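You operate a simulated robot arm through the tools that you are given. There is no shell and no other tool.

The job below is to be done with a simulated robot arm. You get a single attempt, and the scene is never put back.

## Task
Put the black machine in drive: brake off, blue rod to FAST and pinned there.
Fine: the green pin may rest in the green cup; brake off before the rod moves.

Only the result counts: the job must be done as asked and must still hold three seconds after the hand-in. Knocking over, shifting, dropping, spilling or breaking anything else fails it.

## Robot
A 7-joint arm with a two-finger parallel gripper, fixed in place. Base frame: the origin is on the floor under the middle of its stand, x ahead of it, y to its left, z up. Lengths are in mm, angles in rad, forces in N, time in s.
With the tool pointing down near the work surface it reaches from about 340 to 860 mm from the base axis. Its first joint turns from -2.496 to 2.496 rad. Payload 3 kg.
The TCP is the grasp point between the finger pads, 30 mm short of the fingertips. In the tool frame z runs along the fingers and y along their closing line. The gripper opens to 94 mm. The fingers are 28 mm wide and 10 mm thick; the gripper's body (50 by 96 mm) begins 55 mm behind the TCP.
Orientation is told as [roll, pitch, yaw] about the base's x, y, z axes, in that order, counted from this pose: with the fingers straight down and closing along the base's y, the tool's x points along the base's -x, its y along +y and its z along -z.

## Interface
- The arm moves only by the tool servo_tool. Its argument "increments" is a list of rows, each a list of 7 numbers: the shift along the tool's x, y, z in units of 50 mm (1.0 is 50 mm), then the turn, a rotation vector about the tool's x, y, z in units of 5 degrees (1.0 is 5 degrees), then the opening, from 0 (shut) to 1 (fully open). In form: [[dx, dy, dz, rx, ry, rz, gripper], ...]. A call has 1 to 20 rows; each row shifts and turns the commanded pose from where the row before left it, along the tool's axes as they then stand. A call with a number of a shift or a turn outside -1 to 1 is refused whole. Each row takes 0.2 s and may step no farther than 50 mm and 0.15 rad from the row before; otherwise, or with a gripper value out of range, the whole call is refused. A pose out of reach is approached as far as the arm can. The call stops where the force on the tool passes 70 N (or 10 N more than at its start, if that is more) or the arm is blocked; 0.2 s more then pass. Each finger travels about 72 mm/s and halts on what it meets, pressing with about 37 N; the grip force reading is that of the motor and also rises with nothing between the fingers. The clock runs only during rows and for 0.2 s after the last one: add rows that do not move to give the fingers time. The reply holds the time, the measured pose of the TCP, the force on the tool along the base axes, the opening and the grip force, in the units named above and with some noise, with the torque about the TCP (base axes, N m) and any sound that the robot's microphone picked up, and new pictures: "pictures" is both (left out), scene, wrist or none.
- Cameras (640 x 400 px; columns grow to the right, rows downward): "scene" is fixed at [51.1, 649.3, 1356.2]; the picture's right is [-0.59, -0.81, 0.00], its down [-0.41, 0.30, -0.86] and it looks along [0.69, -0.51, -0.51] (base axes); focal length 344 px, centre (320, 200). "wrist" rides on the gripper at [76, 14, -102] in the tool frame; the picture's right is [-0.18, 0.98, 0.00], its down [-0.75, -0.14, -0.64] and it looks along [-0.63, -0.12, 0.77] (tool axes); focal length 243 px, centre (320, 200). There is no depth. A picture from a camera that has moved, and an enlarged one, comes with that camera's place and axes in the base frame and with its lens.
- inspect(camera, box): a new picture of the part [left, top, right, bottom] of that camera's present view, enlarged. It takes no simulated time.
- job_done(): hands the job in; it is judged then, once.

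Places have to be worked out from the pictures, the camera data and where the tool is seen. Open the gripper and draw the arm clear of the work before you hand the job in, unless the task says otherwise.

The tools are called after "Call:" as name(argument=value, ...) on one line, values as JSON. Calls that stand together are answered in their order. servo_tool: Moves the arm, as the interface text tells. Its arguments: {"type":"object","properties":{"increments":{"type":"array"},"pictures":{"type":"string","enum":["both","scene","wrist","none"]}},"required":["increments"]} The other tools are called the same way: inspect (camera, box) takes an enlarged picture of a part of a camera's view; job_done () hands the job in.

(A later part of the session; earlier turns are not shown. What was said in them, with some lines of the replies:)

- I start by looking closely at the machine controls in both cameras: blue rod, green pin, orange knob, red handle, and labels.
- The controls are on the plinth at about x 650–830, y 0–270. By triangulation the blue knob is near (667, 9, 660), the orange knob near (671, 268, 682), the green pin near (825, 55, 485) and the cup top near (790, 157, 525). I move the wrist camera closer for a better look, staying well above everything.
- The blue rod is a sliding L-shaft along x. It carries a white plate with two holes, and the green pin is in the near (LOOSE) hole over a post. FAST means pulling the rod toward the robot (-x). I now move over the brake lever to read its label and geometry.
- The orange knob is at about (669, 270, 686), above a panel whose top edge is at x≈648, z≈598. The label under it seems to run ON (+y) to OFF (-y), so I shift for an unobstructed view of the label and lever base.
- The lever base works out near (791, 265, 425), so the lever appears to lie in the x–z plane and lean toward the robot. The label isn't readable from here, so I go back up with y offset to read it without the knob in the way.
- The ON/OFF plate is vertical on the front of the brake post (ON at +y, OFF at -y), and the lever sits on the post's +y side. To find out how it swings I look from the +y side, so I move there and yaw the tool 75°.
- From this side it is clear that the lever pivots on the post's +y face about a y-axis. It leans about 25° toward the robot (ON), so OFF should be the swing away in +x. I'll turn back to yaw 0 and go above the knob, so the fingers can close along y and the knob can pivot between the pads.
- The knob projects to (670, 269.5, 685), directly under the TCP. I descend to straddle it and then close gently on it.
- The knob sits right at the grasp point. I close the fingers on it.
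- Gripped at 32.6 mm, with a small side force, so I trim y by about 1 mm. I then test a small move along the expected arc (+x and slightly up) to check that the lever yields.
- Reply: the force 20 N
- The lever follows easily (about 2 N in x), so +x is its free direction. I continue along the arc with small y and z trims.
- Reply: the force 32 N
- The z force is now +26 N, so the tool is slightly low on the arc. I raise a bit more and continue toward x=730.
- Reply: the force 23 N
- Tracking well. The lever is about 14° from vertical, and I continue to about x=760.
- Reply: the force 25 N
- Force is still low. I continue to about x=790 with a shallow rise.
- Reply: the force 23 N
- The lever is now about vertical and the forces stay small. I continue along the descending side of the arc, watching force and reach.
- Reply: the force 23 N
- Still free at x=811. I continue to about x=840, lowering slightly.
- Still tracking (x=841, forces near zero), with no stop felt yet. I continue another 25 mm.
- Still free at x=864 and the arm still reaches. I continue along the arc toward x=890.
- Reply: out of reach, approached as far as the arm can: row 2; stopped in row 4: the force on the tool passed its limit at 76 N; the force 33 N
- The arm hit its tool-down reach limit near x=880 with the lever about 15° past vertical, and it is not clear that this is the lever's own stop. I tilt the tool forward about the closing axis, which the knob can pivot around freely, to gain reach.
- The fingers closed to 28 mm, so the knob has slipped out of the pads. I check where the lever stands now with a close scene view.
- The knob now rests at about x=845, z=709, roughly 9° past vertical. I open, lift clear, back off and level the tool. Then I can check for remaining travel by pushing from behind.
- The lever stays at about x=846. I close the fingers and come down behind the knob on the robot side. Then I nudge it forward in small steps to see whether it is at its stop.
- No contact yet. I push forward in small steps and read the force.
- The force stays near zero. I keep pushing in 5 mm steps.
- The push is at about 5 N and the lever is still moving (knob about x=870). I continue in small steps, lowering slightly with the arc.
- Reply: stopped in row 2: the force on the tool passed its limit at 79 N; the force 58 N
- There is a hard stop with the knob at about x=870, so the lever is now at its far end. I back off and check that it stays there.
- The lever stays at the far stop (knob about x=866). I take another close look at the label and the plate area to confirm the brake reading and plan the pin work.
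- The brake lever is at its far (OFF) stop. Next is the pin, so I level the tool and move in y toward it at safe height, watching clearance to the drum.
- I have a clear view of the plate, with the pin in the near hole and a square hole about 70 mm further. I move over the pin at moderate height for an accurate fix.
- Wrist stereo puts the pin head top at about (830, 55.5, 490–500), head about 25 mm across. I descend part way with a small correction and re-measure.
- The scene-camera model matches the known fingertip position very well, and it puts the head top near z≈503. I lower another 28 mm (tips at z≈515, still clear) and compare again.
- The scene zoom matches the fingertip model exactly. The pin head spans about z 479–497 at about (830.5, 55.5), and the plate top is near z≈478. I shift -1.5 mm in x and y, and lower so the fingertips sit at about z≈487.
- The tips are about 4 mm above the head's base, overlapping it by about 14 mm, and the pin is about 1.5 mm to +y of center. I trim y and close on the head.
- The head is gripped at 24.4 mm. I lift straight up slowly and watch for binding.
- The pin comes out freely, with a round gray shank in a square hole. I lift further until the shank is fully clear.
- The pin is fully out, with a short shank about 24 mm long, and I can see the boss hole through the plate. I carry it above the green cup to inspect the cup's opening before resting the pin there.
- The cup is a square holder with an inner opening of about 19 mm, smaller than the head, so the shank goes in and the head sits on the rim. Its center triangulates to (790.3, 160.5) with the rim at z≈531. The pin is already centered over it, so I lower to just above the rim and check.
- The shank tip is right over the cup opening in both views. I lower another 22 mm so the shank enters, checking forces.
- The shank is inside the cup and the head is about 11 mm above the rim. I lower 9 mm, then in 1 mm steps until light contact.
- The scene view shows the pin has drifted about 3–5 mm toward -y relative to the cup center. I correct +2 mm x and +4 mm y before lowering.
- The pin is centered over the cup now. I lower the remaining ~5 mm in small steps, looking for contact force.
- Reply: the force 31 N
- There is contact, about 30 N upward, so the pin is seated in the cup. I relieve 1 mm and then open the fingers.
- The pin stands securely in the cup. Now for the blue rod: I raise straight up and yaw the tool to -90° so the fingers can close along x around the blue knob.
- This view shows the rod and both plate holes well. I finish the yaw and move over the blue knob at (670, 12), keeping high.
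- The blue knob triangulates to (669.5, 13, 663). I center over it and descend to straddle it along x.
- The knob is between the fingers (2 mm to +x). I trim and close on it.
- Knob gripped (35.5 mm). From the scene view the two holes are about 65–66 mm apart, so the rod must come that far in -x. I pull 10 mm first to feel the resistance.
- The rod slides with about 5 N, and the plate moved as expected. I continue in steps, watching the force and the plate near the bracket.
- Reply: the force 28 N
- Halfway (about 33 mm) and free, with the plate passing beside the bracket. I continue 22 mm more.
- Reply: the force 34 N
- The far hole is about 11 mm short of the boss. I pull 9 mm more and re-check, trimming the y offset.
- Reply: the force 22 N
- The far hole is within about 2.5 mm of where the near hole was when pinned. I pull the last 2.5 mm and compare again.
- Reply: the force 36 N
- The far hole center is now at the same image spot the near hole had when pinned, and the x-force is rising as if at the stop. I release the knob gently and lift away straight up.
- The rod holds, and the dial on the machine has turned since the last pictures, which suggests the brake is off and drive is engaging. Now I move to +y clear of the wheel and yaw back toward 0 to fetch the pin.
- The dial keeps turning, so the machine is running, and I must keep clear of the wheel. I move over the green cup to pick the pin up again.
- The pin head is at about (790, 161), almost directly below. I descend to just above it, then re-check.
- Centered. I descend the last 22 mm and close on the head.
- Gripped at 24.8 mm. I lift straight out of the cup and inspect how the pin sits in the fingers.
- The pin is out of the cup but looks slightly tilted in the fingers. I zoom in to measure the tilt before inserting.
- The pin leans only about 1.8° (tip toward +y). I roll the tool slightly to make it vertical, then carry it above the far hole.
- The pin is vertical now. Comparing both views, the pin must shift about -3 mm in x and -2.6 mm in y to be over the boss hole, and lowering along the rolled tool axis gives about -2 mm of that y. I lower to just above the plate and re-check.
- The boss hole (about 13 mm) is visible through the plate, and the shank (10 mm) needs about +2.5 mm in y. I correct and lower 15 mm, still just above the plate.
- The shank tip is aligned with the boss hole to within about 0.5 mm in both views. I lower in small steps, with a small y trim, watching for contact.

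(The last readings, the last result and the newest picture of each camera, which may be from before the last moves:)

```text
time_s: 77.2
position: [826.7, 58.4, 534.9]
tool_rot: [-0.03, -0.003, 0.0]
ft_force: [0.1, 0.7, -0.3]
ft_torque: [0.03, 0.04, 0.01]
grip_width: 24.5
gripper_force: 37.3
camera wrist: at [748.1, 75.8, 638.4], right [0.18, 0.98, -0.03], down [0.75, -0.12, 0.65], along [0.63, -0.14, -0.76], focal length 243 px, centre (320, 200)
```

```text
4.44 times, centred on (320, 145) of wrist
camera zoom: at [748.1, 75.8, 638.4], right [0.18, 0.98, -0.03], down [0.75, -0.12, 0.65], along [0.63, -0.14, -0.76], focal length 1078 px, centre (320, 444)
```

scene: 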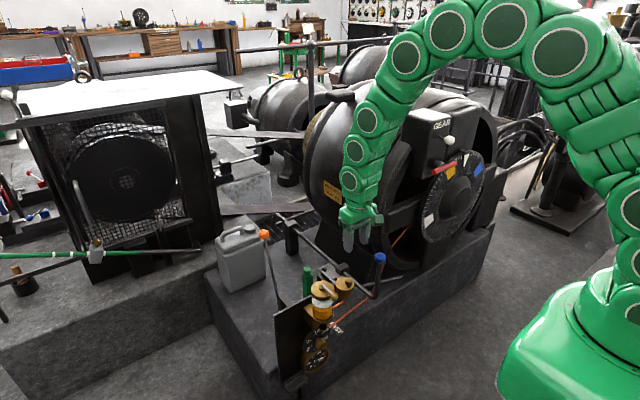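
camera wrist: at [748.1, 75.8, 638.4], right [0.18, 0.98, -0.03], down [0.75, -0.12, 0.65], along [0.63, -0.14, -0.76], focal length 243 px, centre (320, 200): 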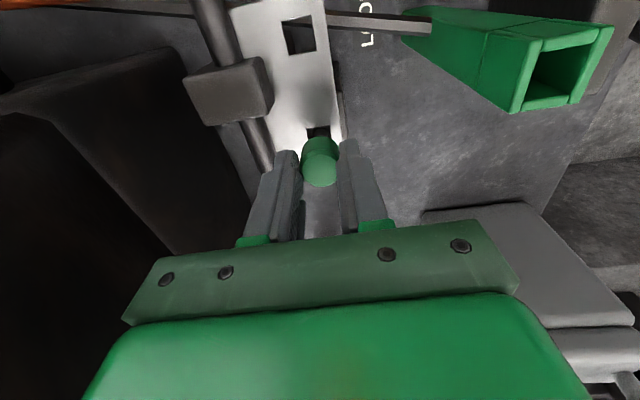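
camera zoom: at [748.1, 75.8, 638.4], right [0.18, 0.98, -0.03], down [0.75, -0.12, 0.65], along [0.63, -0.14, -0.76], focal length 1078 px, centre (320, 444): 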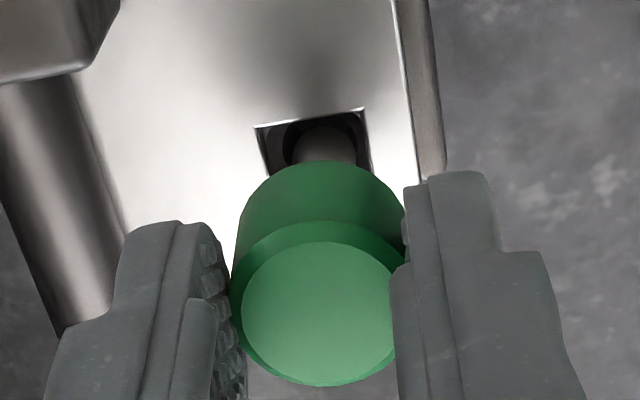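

The tip is inside the plate's square hole with no contact force. The scene view shows it about 1.4 mm too far to +x/+y, so I trim -0.8 mm in both and lower a bit further.

Call:
servo_tool(increments=[[0.016, -0.012, 0, 0, 0, 0, 0.2], [0, 0, 0.06, 0, 0, 0, 0.2], [0, 0, 0.06, 0, 0, 0, 0.2], [0, 0, 0, 0, 0, 0, 0.2]], pictures="wrist")

Call:
inspect(camera="scene", box=[322, 245, 352, 275])

Call:
inspect(camera="wrist", box=[280, 100, 360, 190])

```text
time_s: 78.2
position: [824.7, 57.0, 529.0]
tool_rot: [-0.031, -0.002, -0.001]
ft_force: [0.0, -0.7, -0.7]
ft_torque: [0.0, 0.04, -0.01]
grip_width: 24.5
gripper_force: 37.3
camera wrist: at [747.4, 74.3, 632.2], right [0.18, 0.98, -0.03], down [0.75, -0.12, 0.65], along [0.63, -0.14, -0.76], focal length 243 px, centre (320, 200)
```

wrist: 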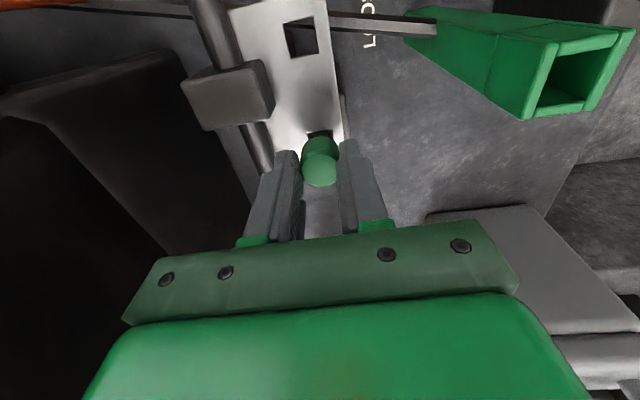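

```text
13.33 times, centred on (337, 260) of scene
camera zoom: at [51.1, 649.3, 1356.2], right [-0.59, -0.81, 0.0], down [-0.41, 0.3, -0.86], along [0.69, -0.51, -0.51], focal length 4583 px, centre (93, -600)
```

zoom: 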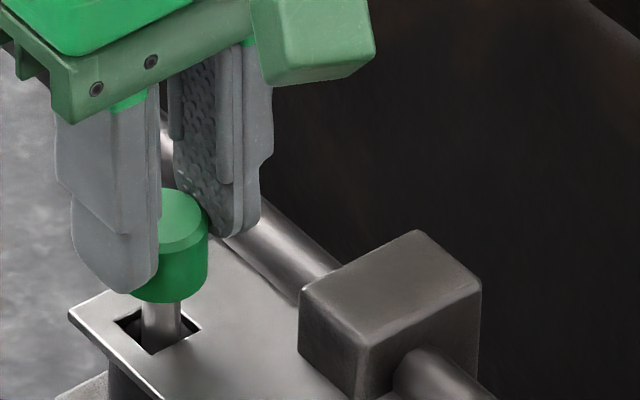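

```text
4.44 times, centred on (320, 145) of wrist
camera zoom: at [747.4, 74.3, 632.2], right [0.18, 0.98, -0.03], down [0.75, -0.12, 0.65], along [0.63, -0.14, -0.76], focal length 1078 px, centre (320, 444)
```

zoom: 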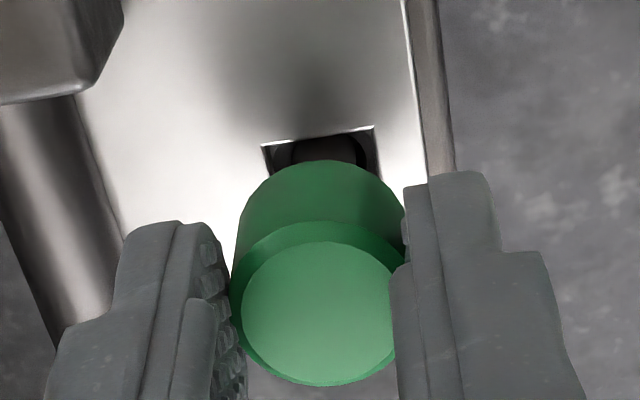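

Aligned in both views with no contact. I continue lowering in small steps.

Call:
servo_tool(increments=[[0, 0.004, 0.06, 0, 0, 0, 0.2], [0, 0, 0.06, 0, 0, 0, 0.2], [0, 0, 0, 0, 0, 0, 0.2]], pictures="none")

Call:
inspect(camera="scene", box=[322, 245, 352, 275])

```text
time_s: 79.0
position: [826.4, 56.6, 524.4]
tool_rot: [-0.03, -0.001, 0.0]
ft_force: [-1.1, -0.4, -0.3]
ft_torque: [0.01, -0.04, -0.01]
grip_width: 24.3
gripper_force: 37.3
```

```text
13.33 times, centred on (337, 260) of scene
camera zoom: at [51.1, 649.3, 1356.2], right [-0.59, -0.81, 0.0], down [-0.41, 0.3, -0.86], along [0.69, -0.51, -0.51], focal length 4583 px, centre (93, -600)
```

zoom: 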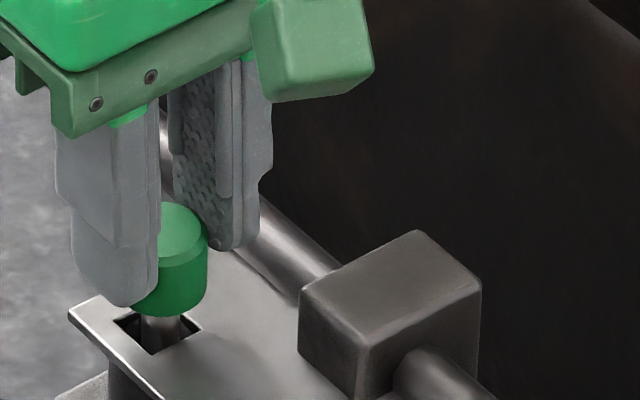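

Still free, with about 10 mm to go. I lower further in small steps.

Call:
servo_tool(increments=[[0, 0.004, 0.06, 0, 0, 0, 0.2], [0, 0, 0.06, 0, 0, 0, 0.2], [0, 0, 0, 0, 0, 0, 0.2]], pictures="none")

Call:
inspect(camera="scene", box=[322, 245, 352, 275])

```text
time_s: 79.8
position: [825.4, 56.2, 518.6]
tool_rot: [-0.031, -0.001, 0.0]
ft_force: [6.1, 2.3, -0.5]
ft_torque: [0.23, -0.36, 0.04]
grip_width: 24.6
gripper_force: 36.9
```

```text
13.33 times, centred on (337, 260) of scene
camera zoom: at [51.1, 649.3, 1356.2], right [-0.59, -0.81, 0.0], down [-0.41, 0.3, -0.86], along [0.69, -0.51, -0.51], focal length 4583 px, centre (93, -600)
```

zoom: 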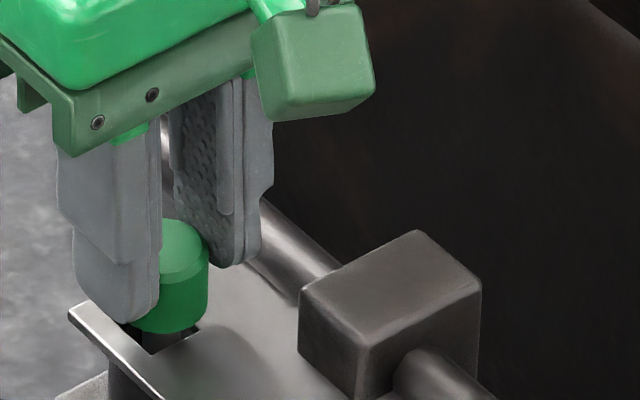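

A slight side force (6 N in x) shows the shank is guided inside the boss. I trim +0.3 mm in x and keep lowering gently.

Call:
servo_tool(increments=[[-0.008, 0, 0.04, 0, 0, 0, 0.2], [0, 0, 0.04, 0, 0, 0, 0.2], [0, 0, 0, 0, 0, 0, 0.2]], pictures="none")

Call:
inspect(camera="scene", box=[322, 245, 352, 275])

```text
time_s: 80.6
position: [826.3, 56.4, 512.0]
tool_rot: [-0.034, -0.002, 0.0]
ft_force: [-2.8, -0.6, 1.6]
ft_torque: [0.04, 0.13, 0.01]
grip_width: 24.0
gripper_force: 36.7
```

```text
13.33 times, centred on (337, 260) of scene
camera zoom: at [51.1, 649.3, 1356.2], right [-0.59, -0.81, 0.0], down [-0.41, 0.3, -0.86], along [0.69, -0.51, -0.51], focal length 4583 px, centre (93, -600)
```

zoom: 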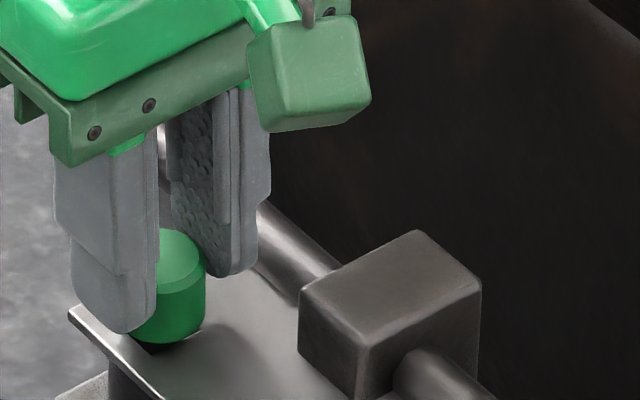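

The head now sits at the same image position as when it was originally pinned. I lower 1.5 mm more to confirm seating by contact force.

Call:
servo_tool(increments=[[0, 0, 0.03, 0, 0, 0, 0.2], [0, 0, 0, 0, 0, 0, 0.2]], pictures="wrist")

Call:
inspect(camera="wrist", box=[280, 100, 360, 190])

```text
time_s: 81.2
position: [827.7, 56.5, 512.5]
tool_rot: [-0.03, -0.002, 0.001]
ft_force: [-6.2, 1.3, 24.9]
ft_torque: [0.08, 0.42, 0.02]
grip_width: 24.3
gripper_force: 36.6
camera wrist: at [749.3, 73.7, 615.6], right [0.18, 0.98, -0.03], down [0.75, -0.12, 0.65], along [0.63, -0.14, -0.76], focal length 243 px, centre (320, 200)
```

wrist: 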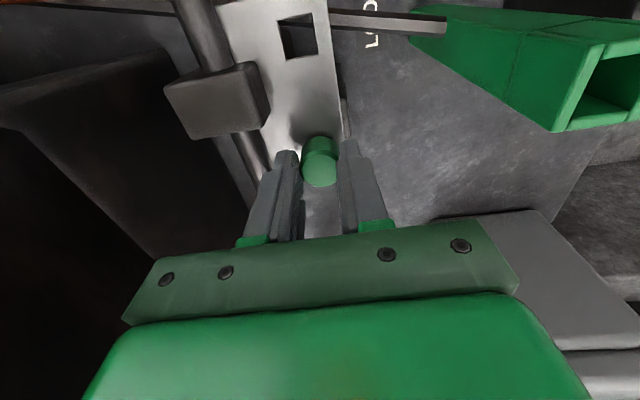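

```text
4.44 times, centred on (320, 145) of wrist
camera zoom: at [749.3, 73.7, 615.6], right [0.18, 0.98, -0.03], down [0.75, -0.12, 0.65], along [0.63, -0.14, -0.76], focal length 1078 px, centre (320, 444)
```

zoom: 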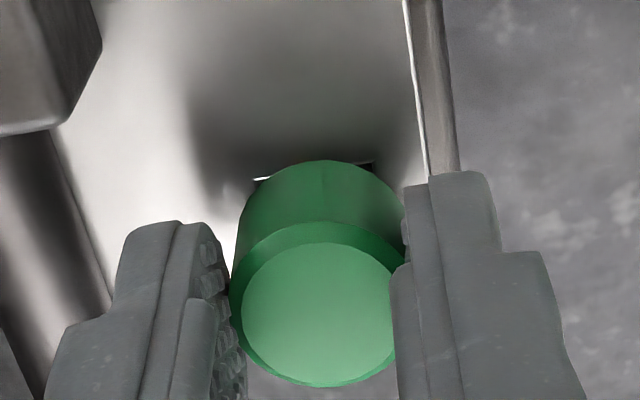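

Seated, with 25 N of contact and the same look as the original pinned state. I relax slightly, open the fingers and check.

Call:
servo_tool(increments=[[0, 0, -0.015, 0, 0, 0, 0.2], [0, 0, 0, 0, 0, 0, 0.3], [0, 0, 0, 0, 0, 0, 0.4], [0, 0, 0, 0, 0, 0, 0.5], [0, 0, 0, 0, 0, 0, 0.5]], pictures="wrist")

Call:
inspect(camera="scene", box=[322, 245, 352, 275])

```text
time_s: 82.4
position: [826.0, 56.7, 513.0]
tool_rot: [-0.031, -0.001, 0.002]
ft_force: [0.4, -0.8, -0.3]
ft_torque: [0.01, 0.01, 0.01]
grip_width: 46.8
gripper_force: 0.1
camera wrist: at [748.5, 73.8, 615.3], right [0.18, 0.98, -0.03], down [0.75, -0.12, 0.65], along [0.63, -0.14, -0.76], focal length 243 px, centre (320, 200)
```

wrist: 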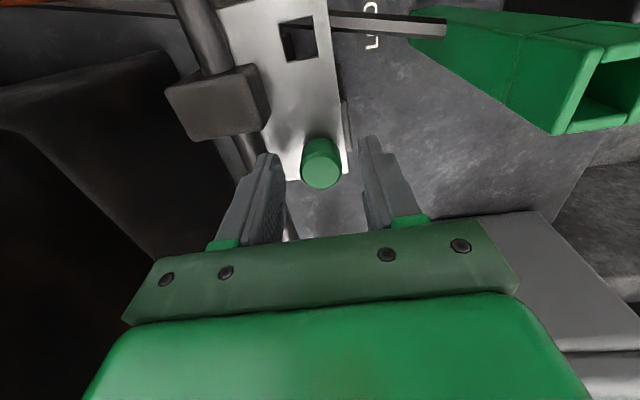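

```text
13.33 times, centred on (337, 260) of scene
camera zoom: at [51.1, 649.3, 1356.2], right [-0.59, -0.81, 0.0], down [-0.41, 0.3, -0.86], along [0.69, -0.51, -0.51], focal length 4583 px, centre (93, -600)
```

zoom: 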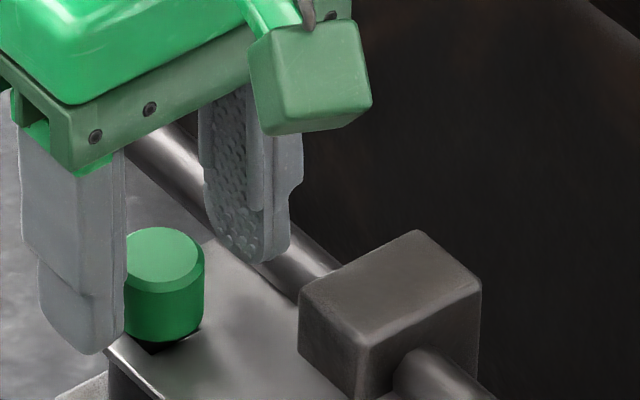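

The pin stays seated. I lift straight up (a slight y compensation for the roll), level the tool and withdraw high and clear toward the robot.

Call:
servo_tool(increments=[[0, -0.02, -0.5, 0, 0, 0, 0.5], [0, -0.025, -0.8, 0, 0, 0, 0.5], [0, -0.025, -0.9, 0, 0, 0, 0.5], [0, 0, -0.9, -0.36, 0, 0, 0.5], [0, 0, -0.9, 0, 0, 0, 0.5], [0, 0.3, -0.9, 0, 0, 0, 0.5], [0, 0.3, -0.9, 0, 0, 0, 0.5], [0, 0, 0, 0, 0, 0, 0.5]], pictures="both")

Call:
inspect(camera="scene", box=[310, 235, 400, 295])

Call:
inspect(camera="scene", box=[230, 210, 350, 330])

```text
time_s: 84.2
position: [825.5, 86.5, 803.4]
tool_rot: [0.0, 0.0, 0.001]
ft_force: [0.0, 0.2, 0.4]
ft_torque: [0.0, 0.0, 0.03]
grip_width: 47.0
gripper_force: 0.1
camera wrist: at [748.1, 100.4, 907.0], right [0.18, 0.98, 0.0], down [0.75, -0.14, 0.64], along [0.63, -0.12, -0.77], focal length 243 px, centre (320, 200)
```

scene: 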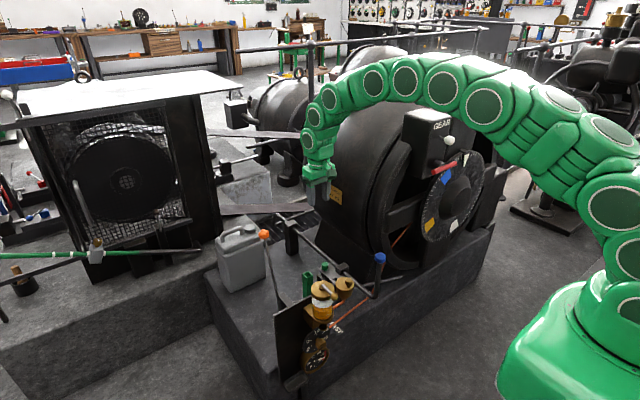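
wrist: 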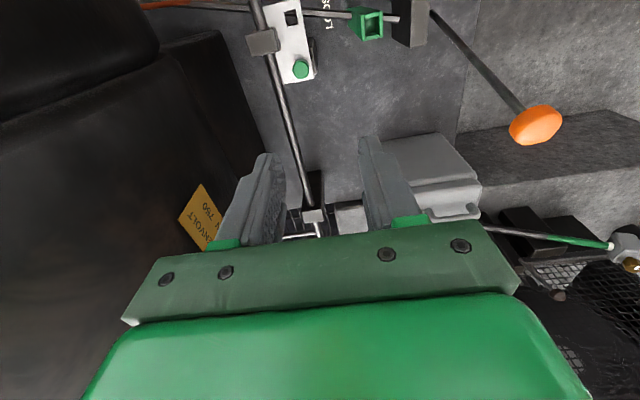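

```text
6.67 times, centred on (355, 265) of scene
camera zoom: at [51.1, 649.3, 1356.2], right [-0.59, -0.81, 0.0], down [-0.41, 0.3, -0.86], along [0.69, -0.51, -0.51], focal length 2291 px, centre (87, -233)
```

zoom: 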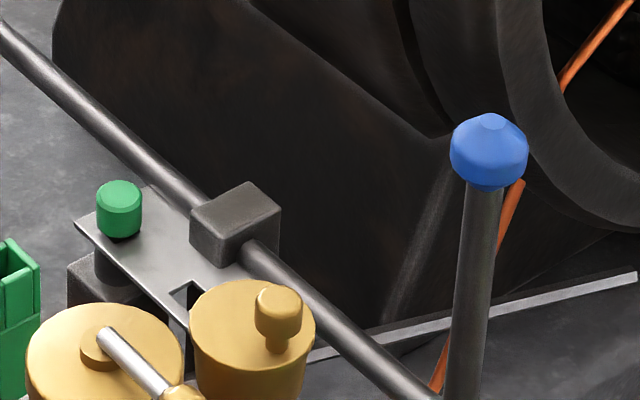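

```text
3.33 times, centred on (290, 270) of scene
camera zoom: at [51.1, 649.3, 1356.2], right [-0.59, -0.81, 0.0], down [-0.41, 0.3, -0.86], along [0.69, -0.51, -0.51], focal length 1146 px, centre (420, -33)
```

zoom: 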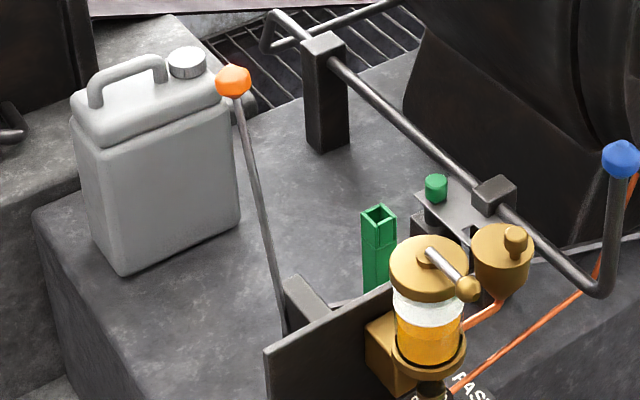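

The pin is in the far hole, the rod is at FAST, the orange lever is still at its OFF stop, and the cup, jug and lubricators are undisturbed. I withdraw the arm further up and back with the gripper open.

Call:
servo_tool(increments=[[0.3, 0, -0.8, 0, 0, 0, 1], [0.3, 0, -0.8, 0, 0, 0, 1], [0.7, 0, -0.6, 0, 0, 0, 1], [0.8, 0, -0.4, 0, 0, 0, 1], [0.8, 0, -0.2, 0, 0, 0, 1], [0.8, 0, -0.2, 0, 0, 0, 1], [0, 0, 0, 0, 0, 0, 1], [0, 0, 0, 0, 0, 0, 1]], pictures="both")

Call:
inspect(camera="scene", box=[230, 190, 420, 330])

```text
time_s: 86.0
position: [640.5, 87.0, 952.9]
tool_rot: [0.0, 0.001, 0.0]
ft_force: [-0.6, -0.3, 0.4]
ft_torque: [-0.03, 0.05, 0.03]
grip_width: 93.9
gripper_force: 0.0
camera wrist: at [563.9, 101.3, 1056.6], right [0.18, 0.98, 0.0], down [0.75, -0.14, 0.64], along [0.63, -0.12, -0.77], focal length 243 px, centre (320, 200)
```

scene: 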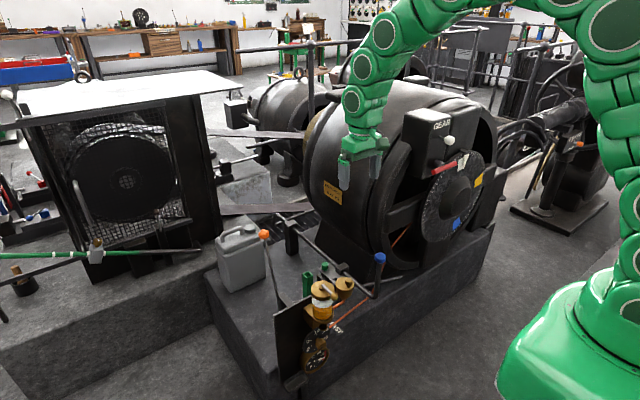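
wrist: 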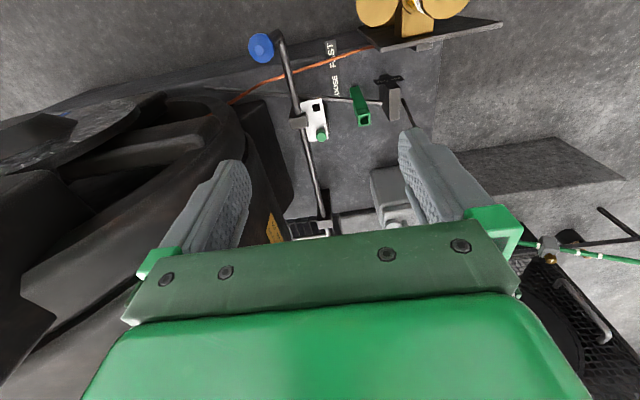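

```text
2.86 times, centred on (325, 260) of scene
camera zoom: at [51.1, 649.3, 1356.2], right [-0.59, -0.81, 0.0], down [-0.41, 0.3, -0.86], along [0.69, -0.51, -0.51], focal length 982 px, centre (306, 29)
```

zoom: 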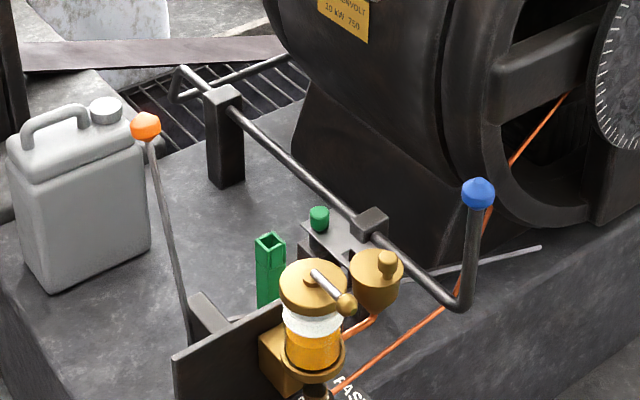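

The brake lever is at its OFF stop, the blue rod is at FAST with the green pin in the far hole, and the dial is turning. Nothing else has moved, and the arm is clear with the gripper open, so I hand the job in.

Call:
job_done()

```text
The job is handed in.
```

I put the black machine in drive and handed the job in; I haven't seen the judged result.

- **Brake:** I swung the orange lever away from the robot until it hit its far stop, before touching the rod. The ON/OFF plate doesn't show which end is which. I took the far stop as OFF because the lever started at the other end and the dial began turning once the rod reached FAST.
- **Blue rod:** I pulled it about 66 mm toward the robot, to FAST. It stayed there when released.
- **Pin:** I lifted the green pin out of the LOOSE hole, rested it in the green cup while I moved the rod, then seated it in the FAST hole. It held when I let go.

Nothing else appears to have moved. The gripper is open and the arm is clear of the work.
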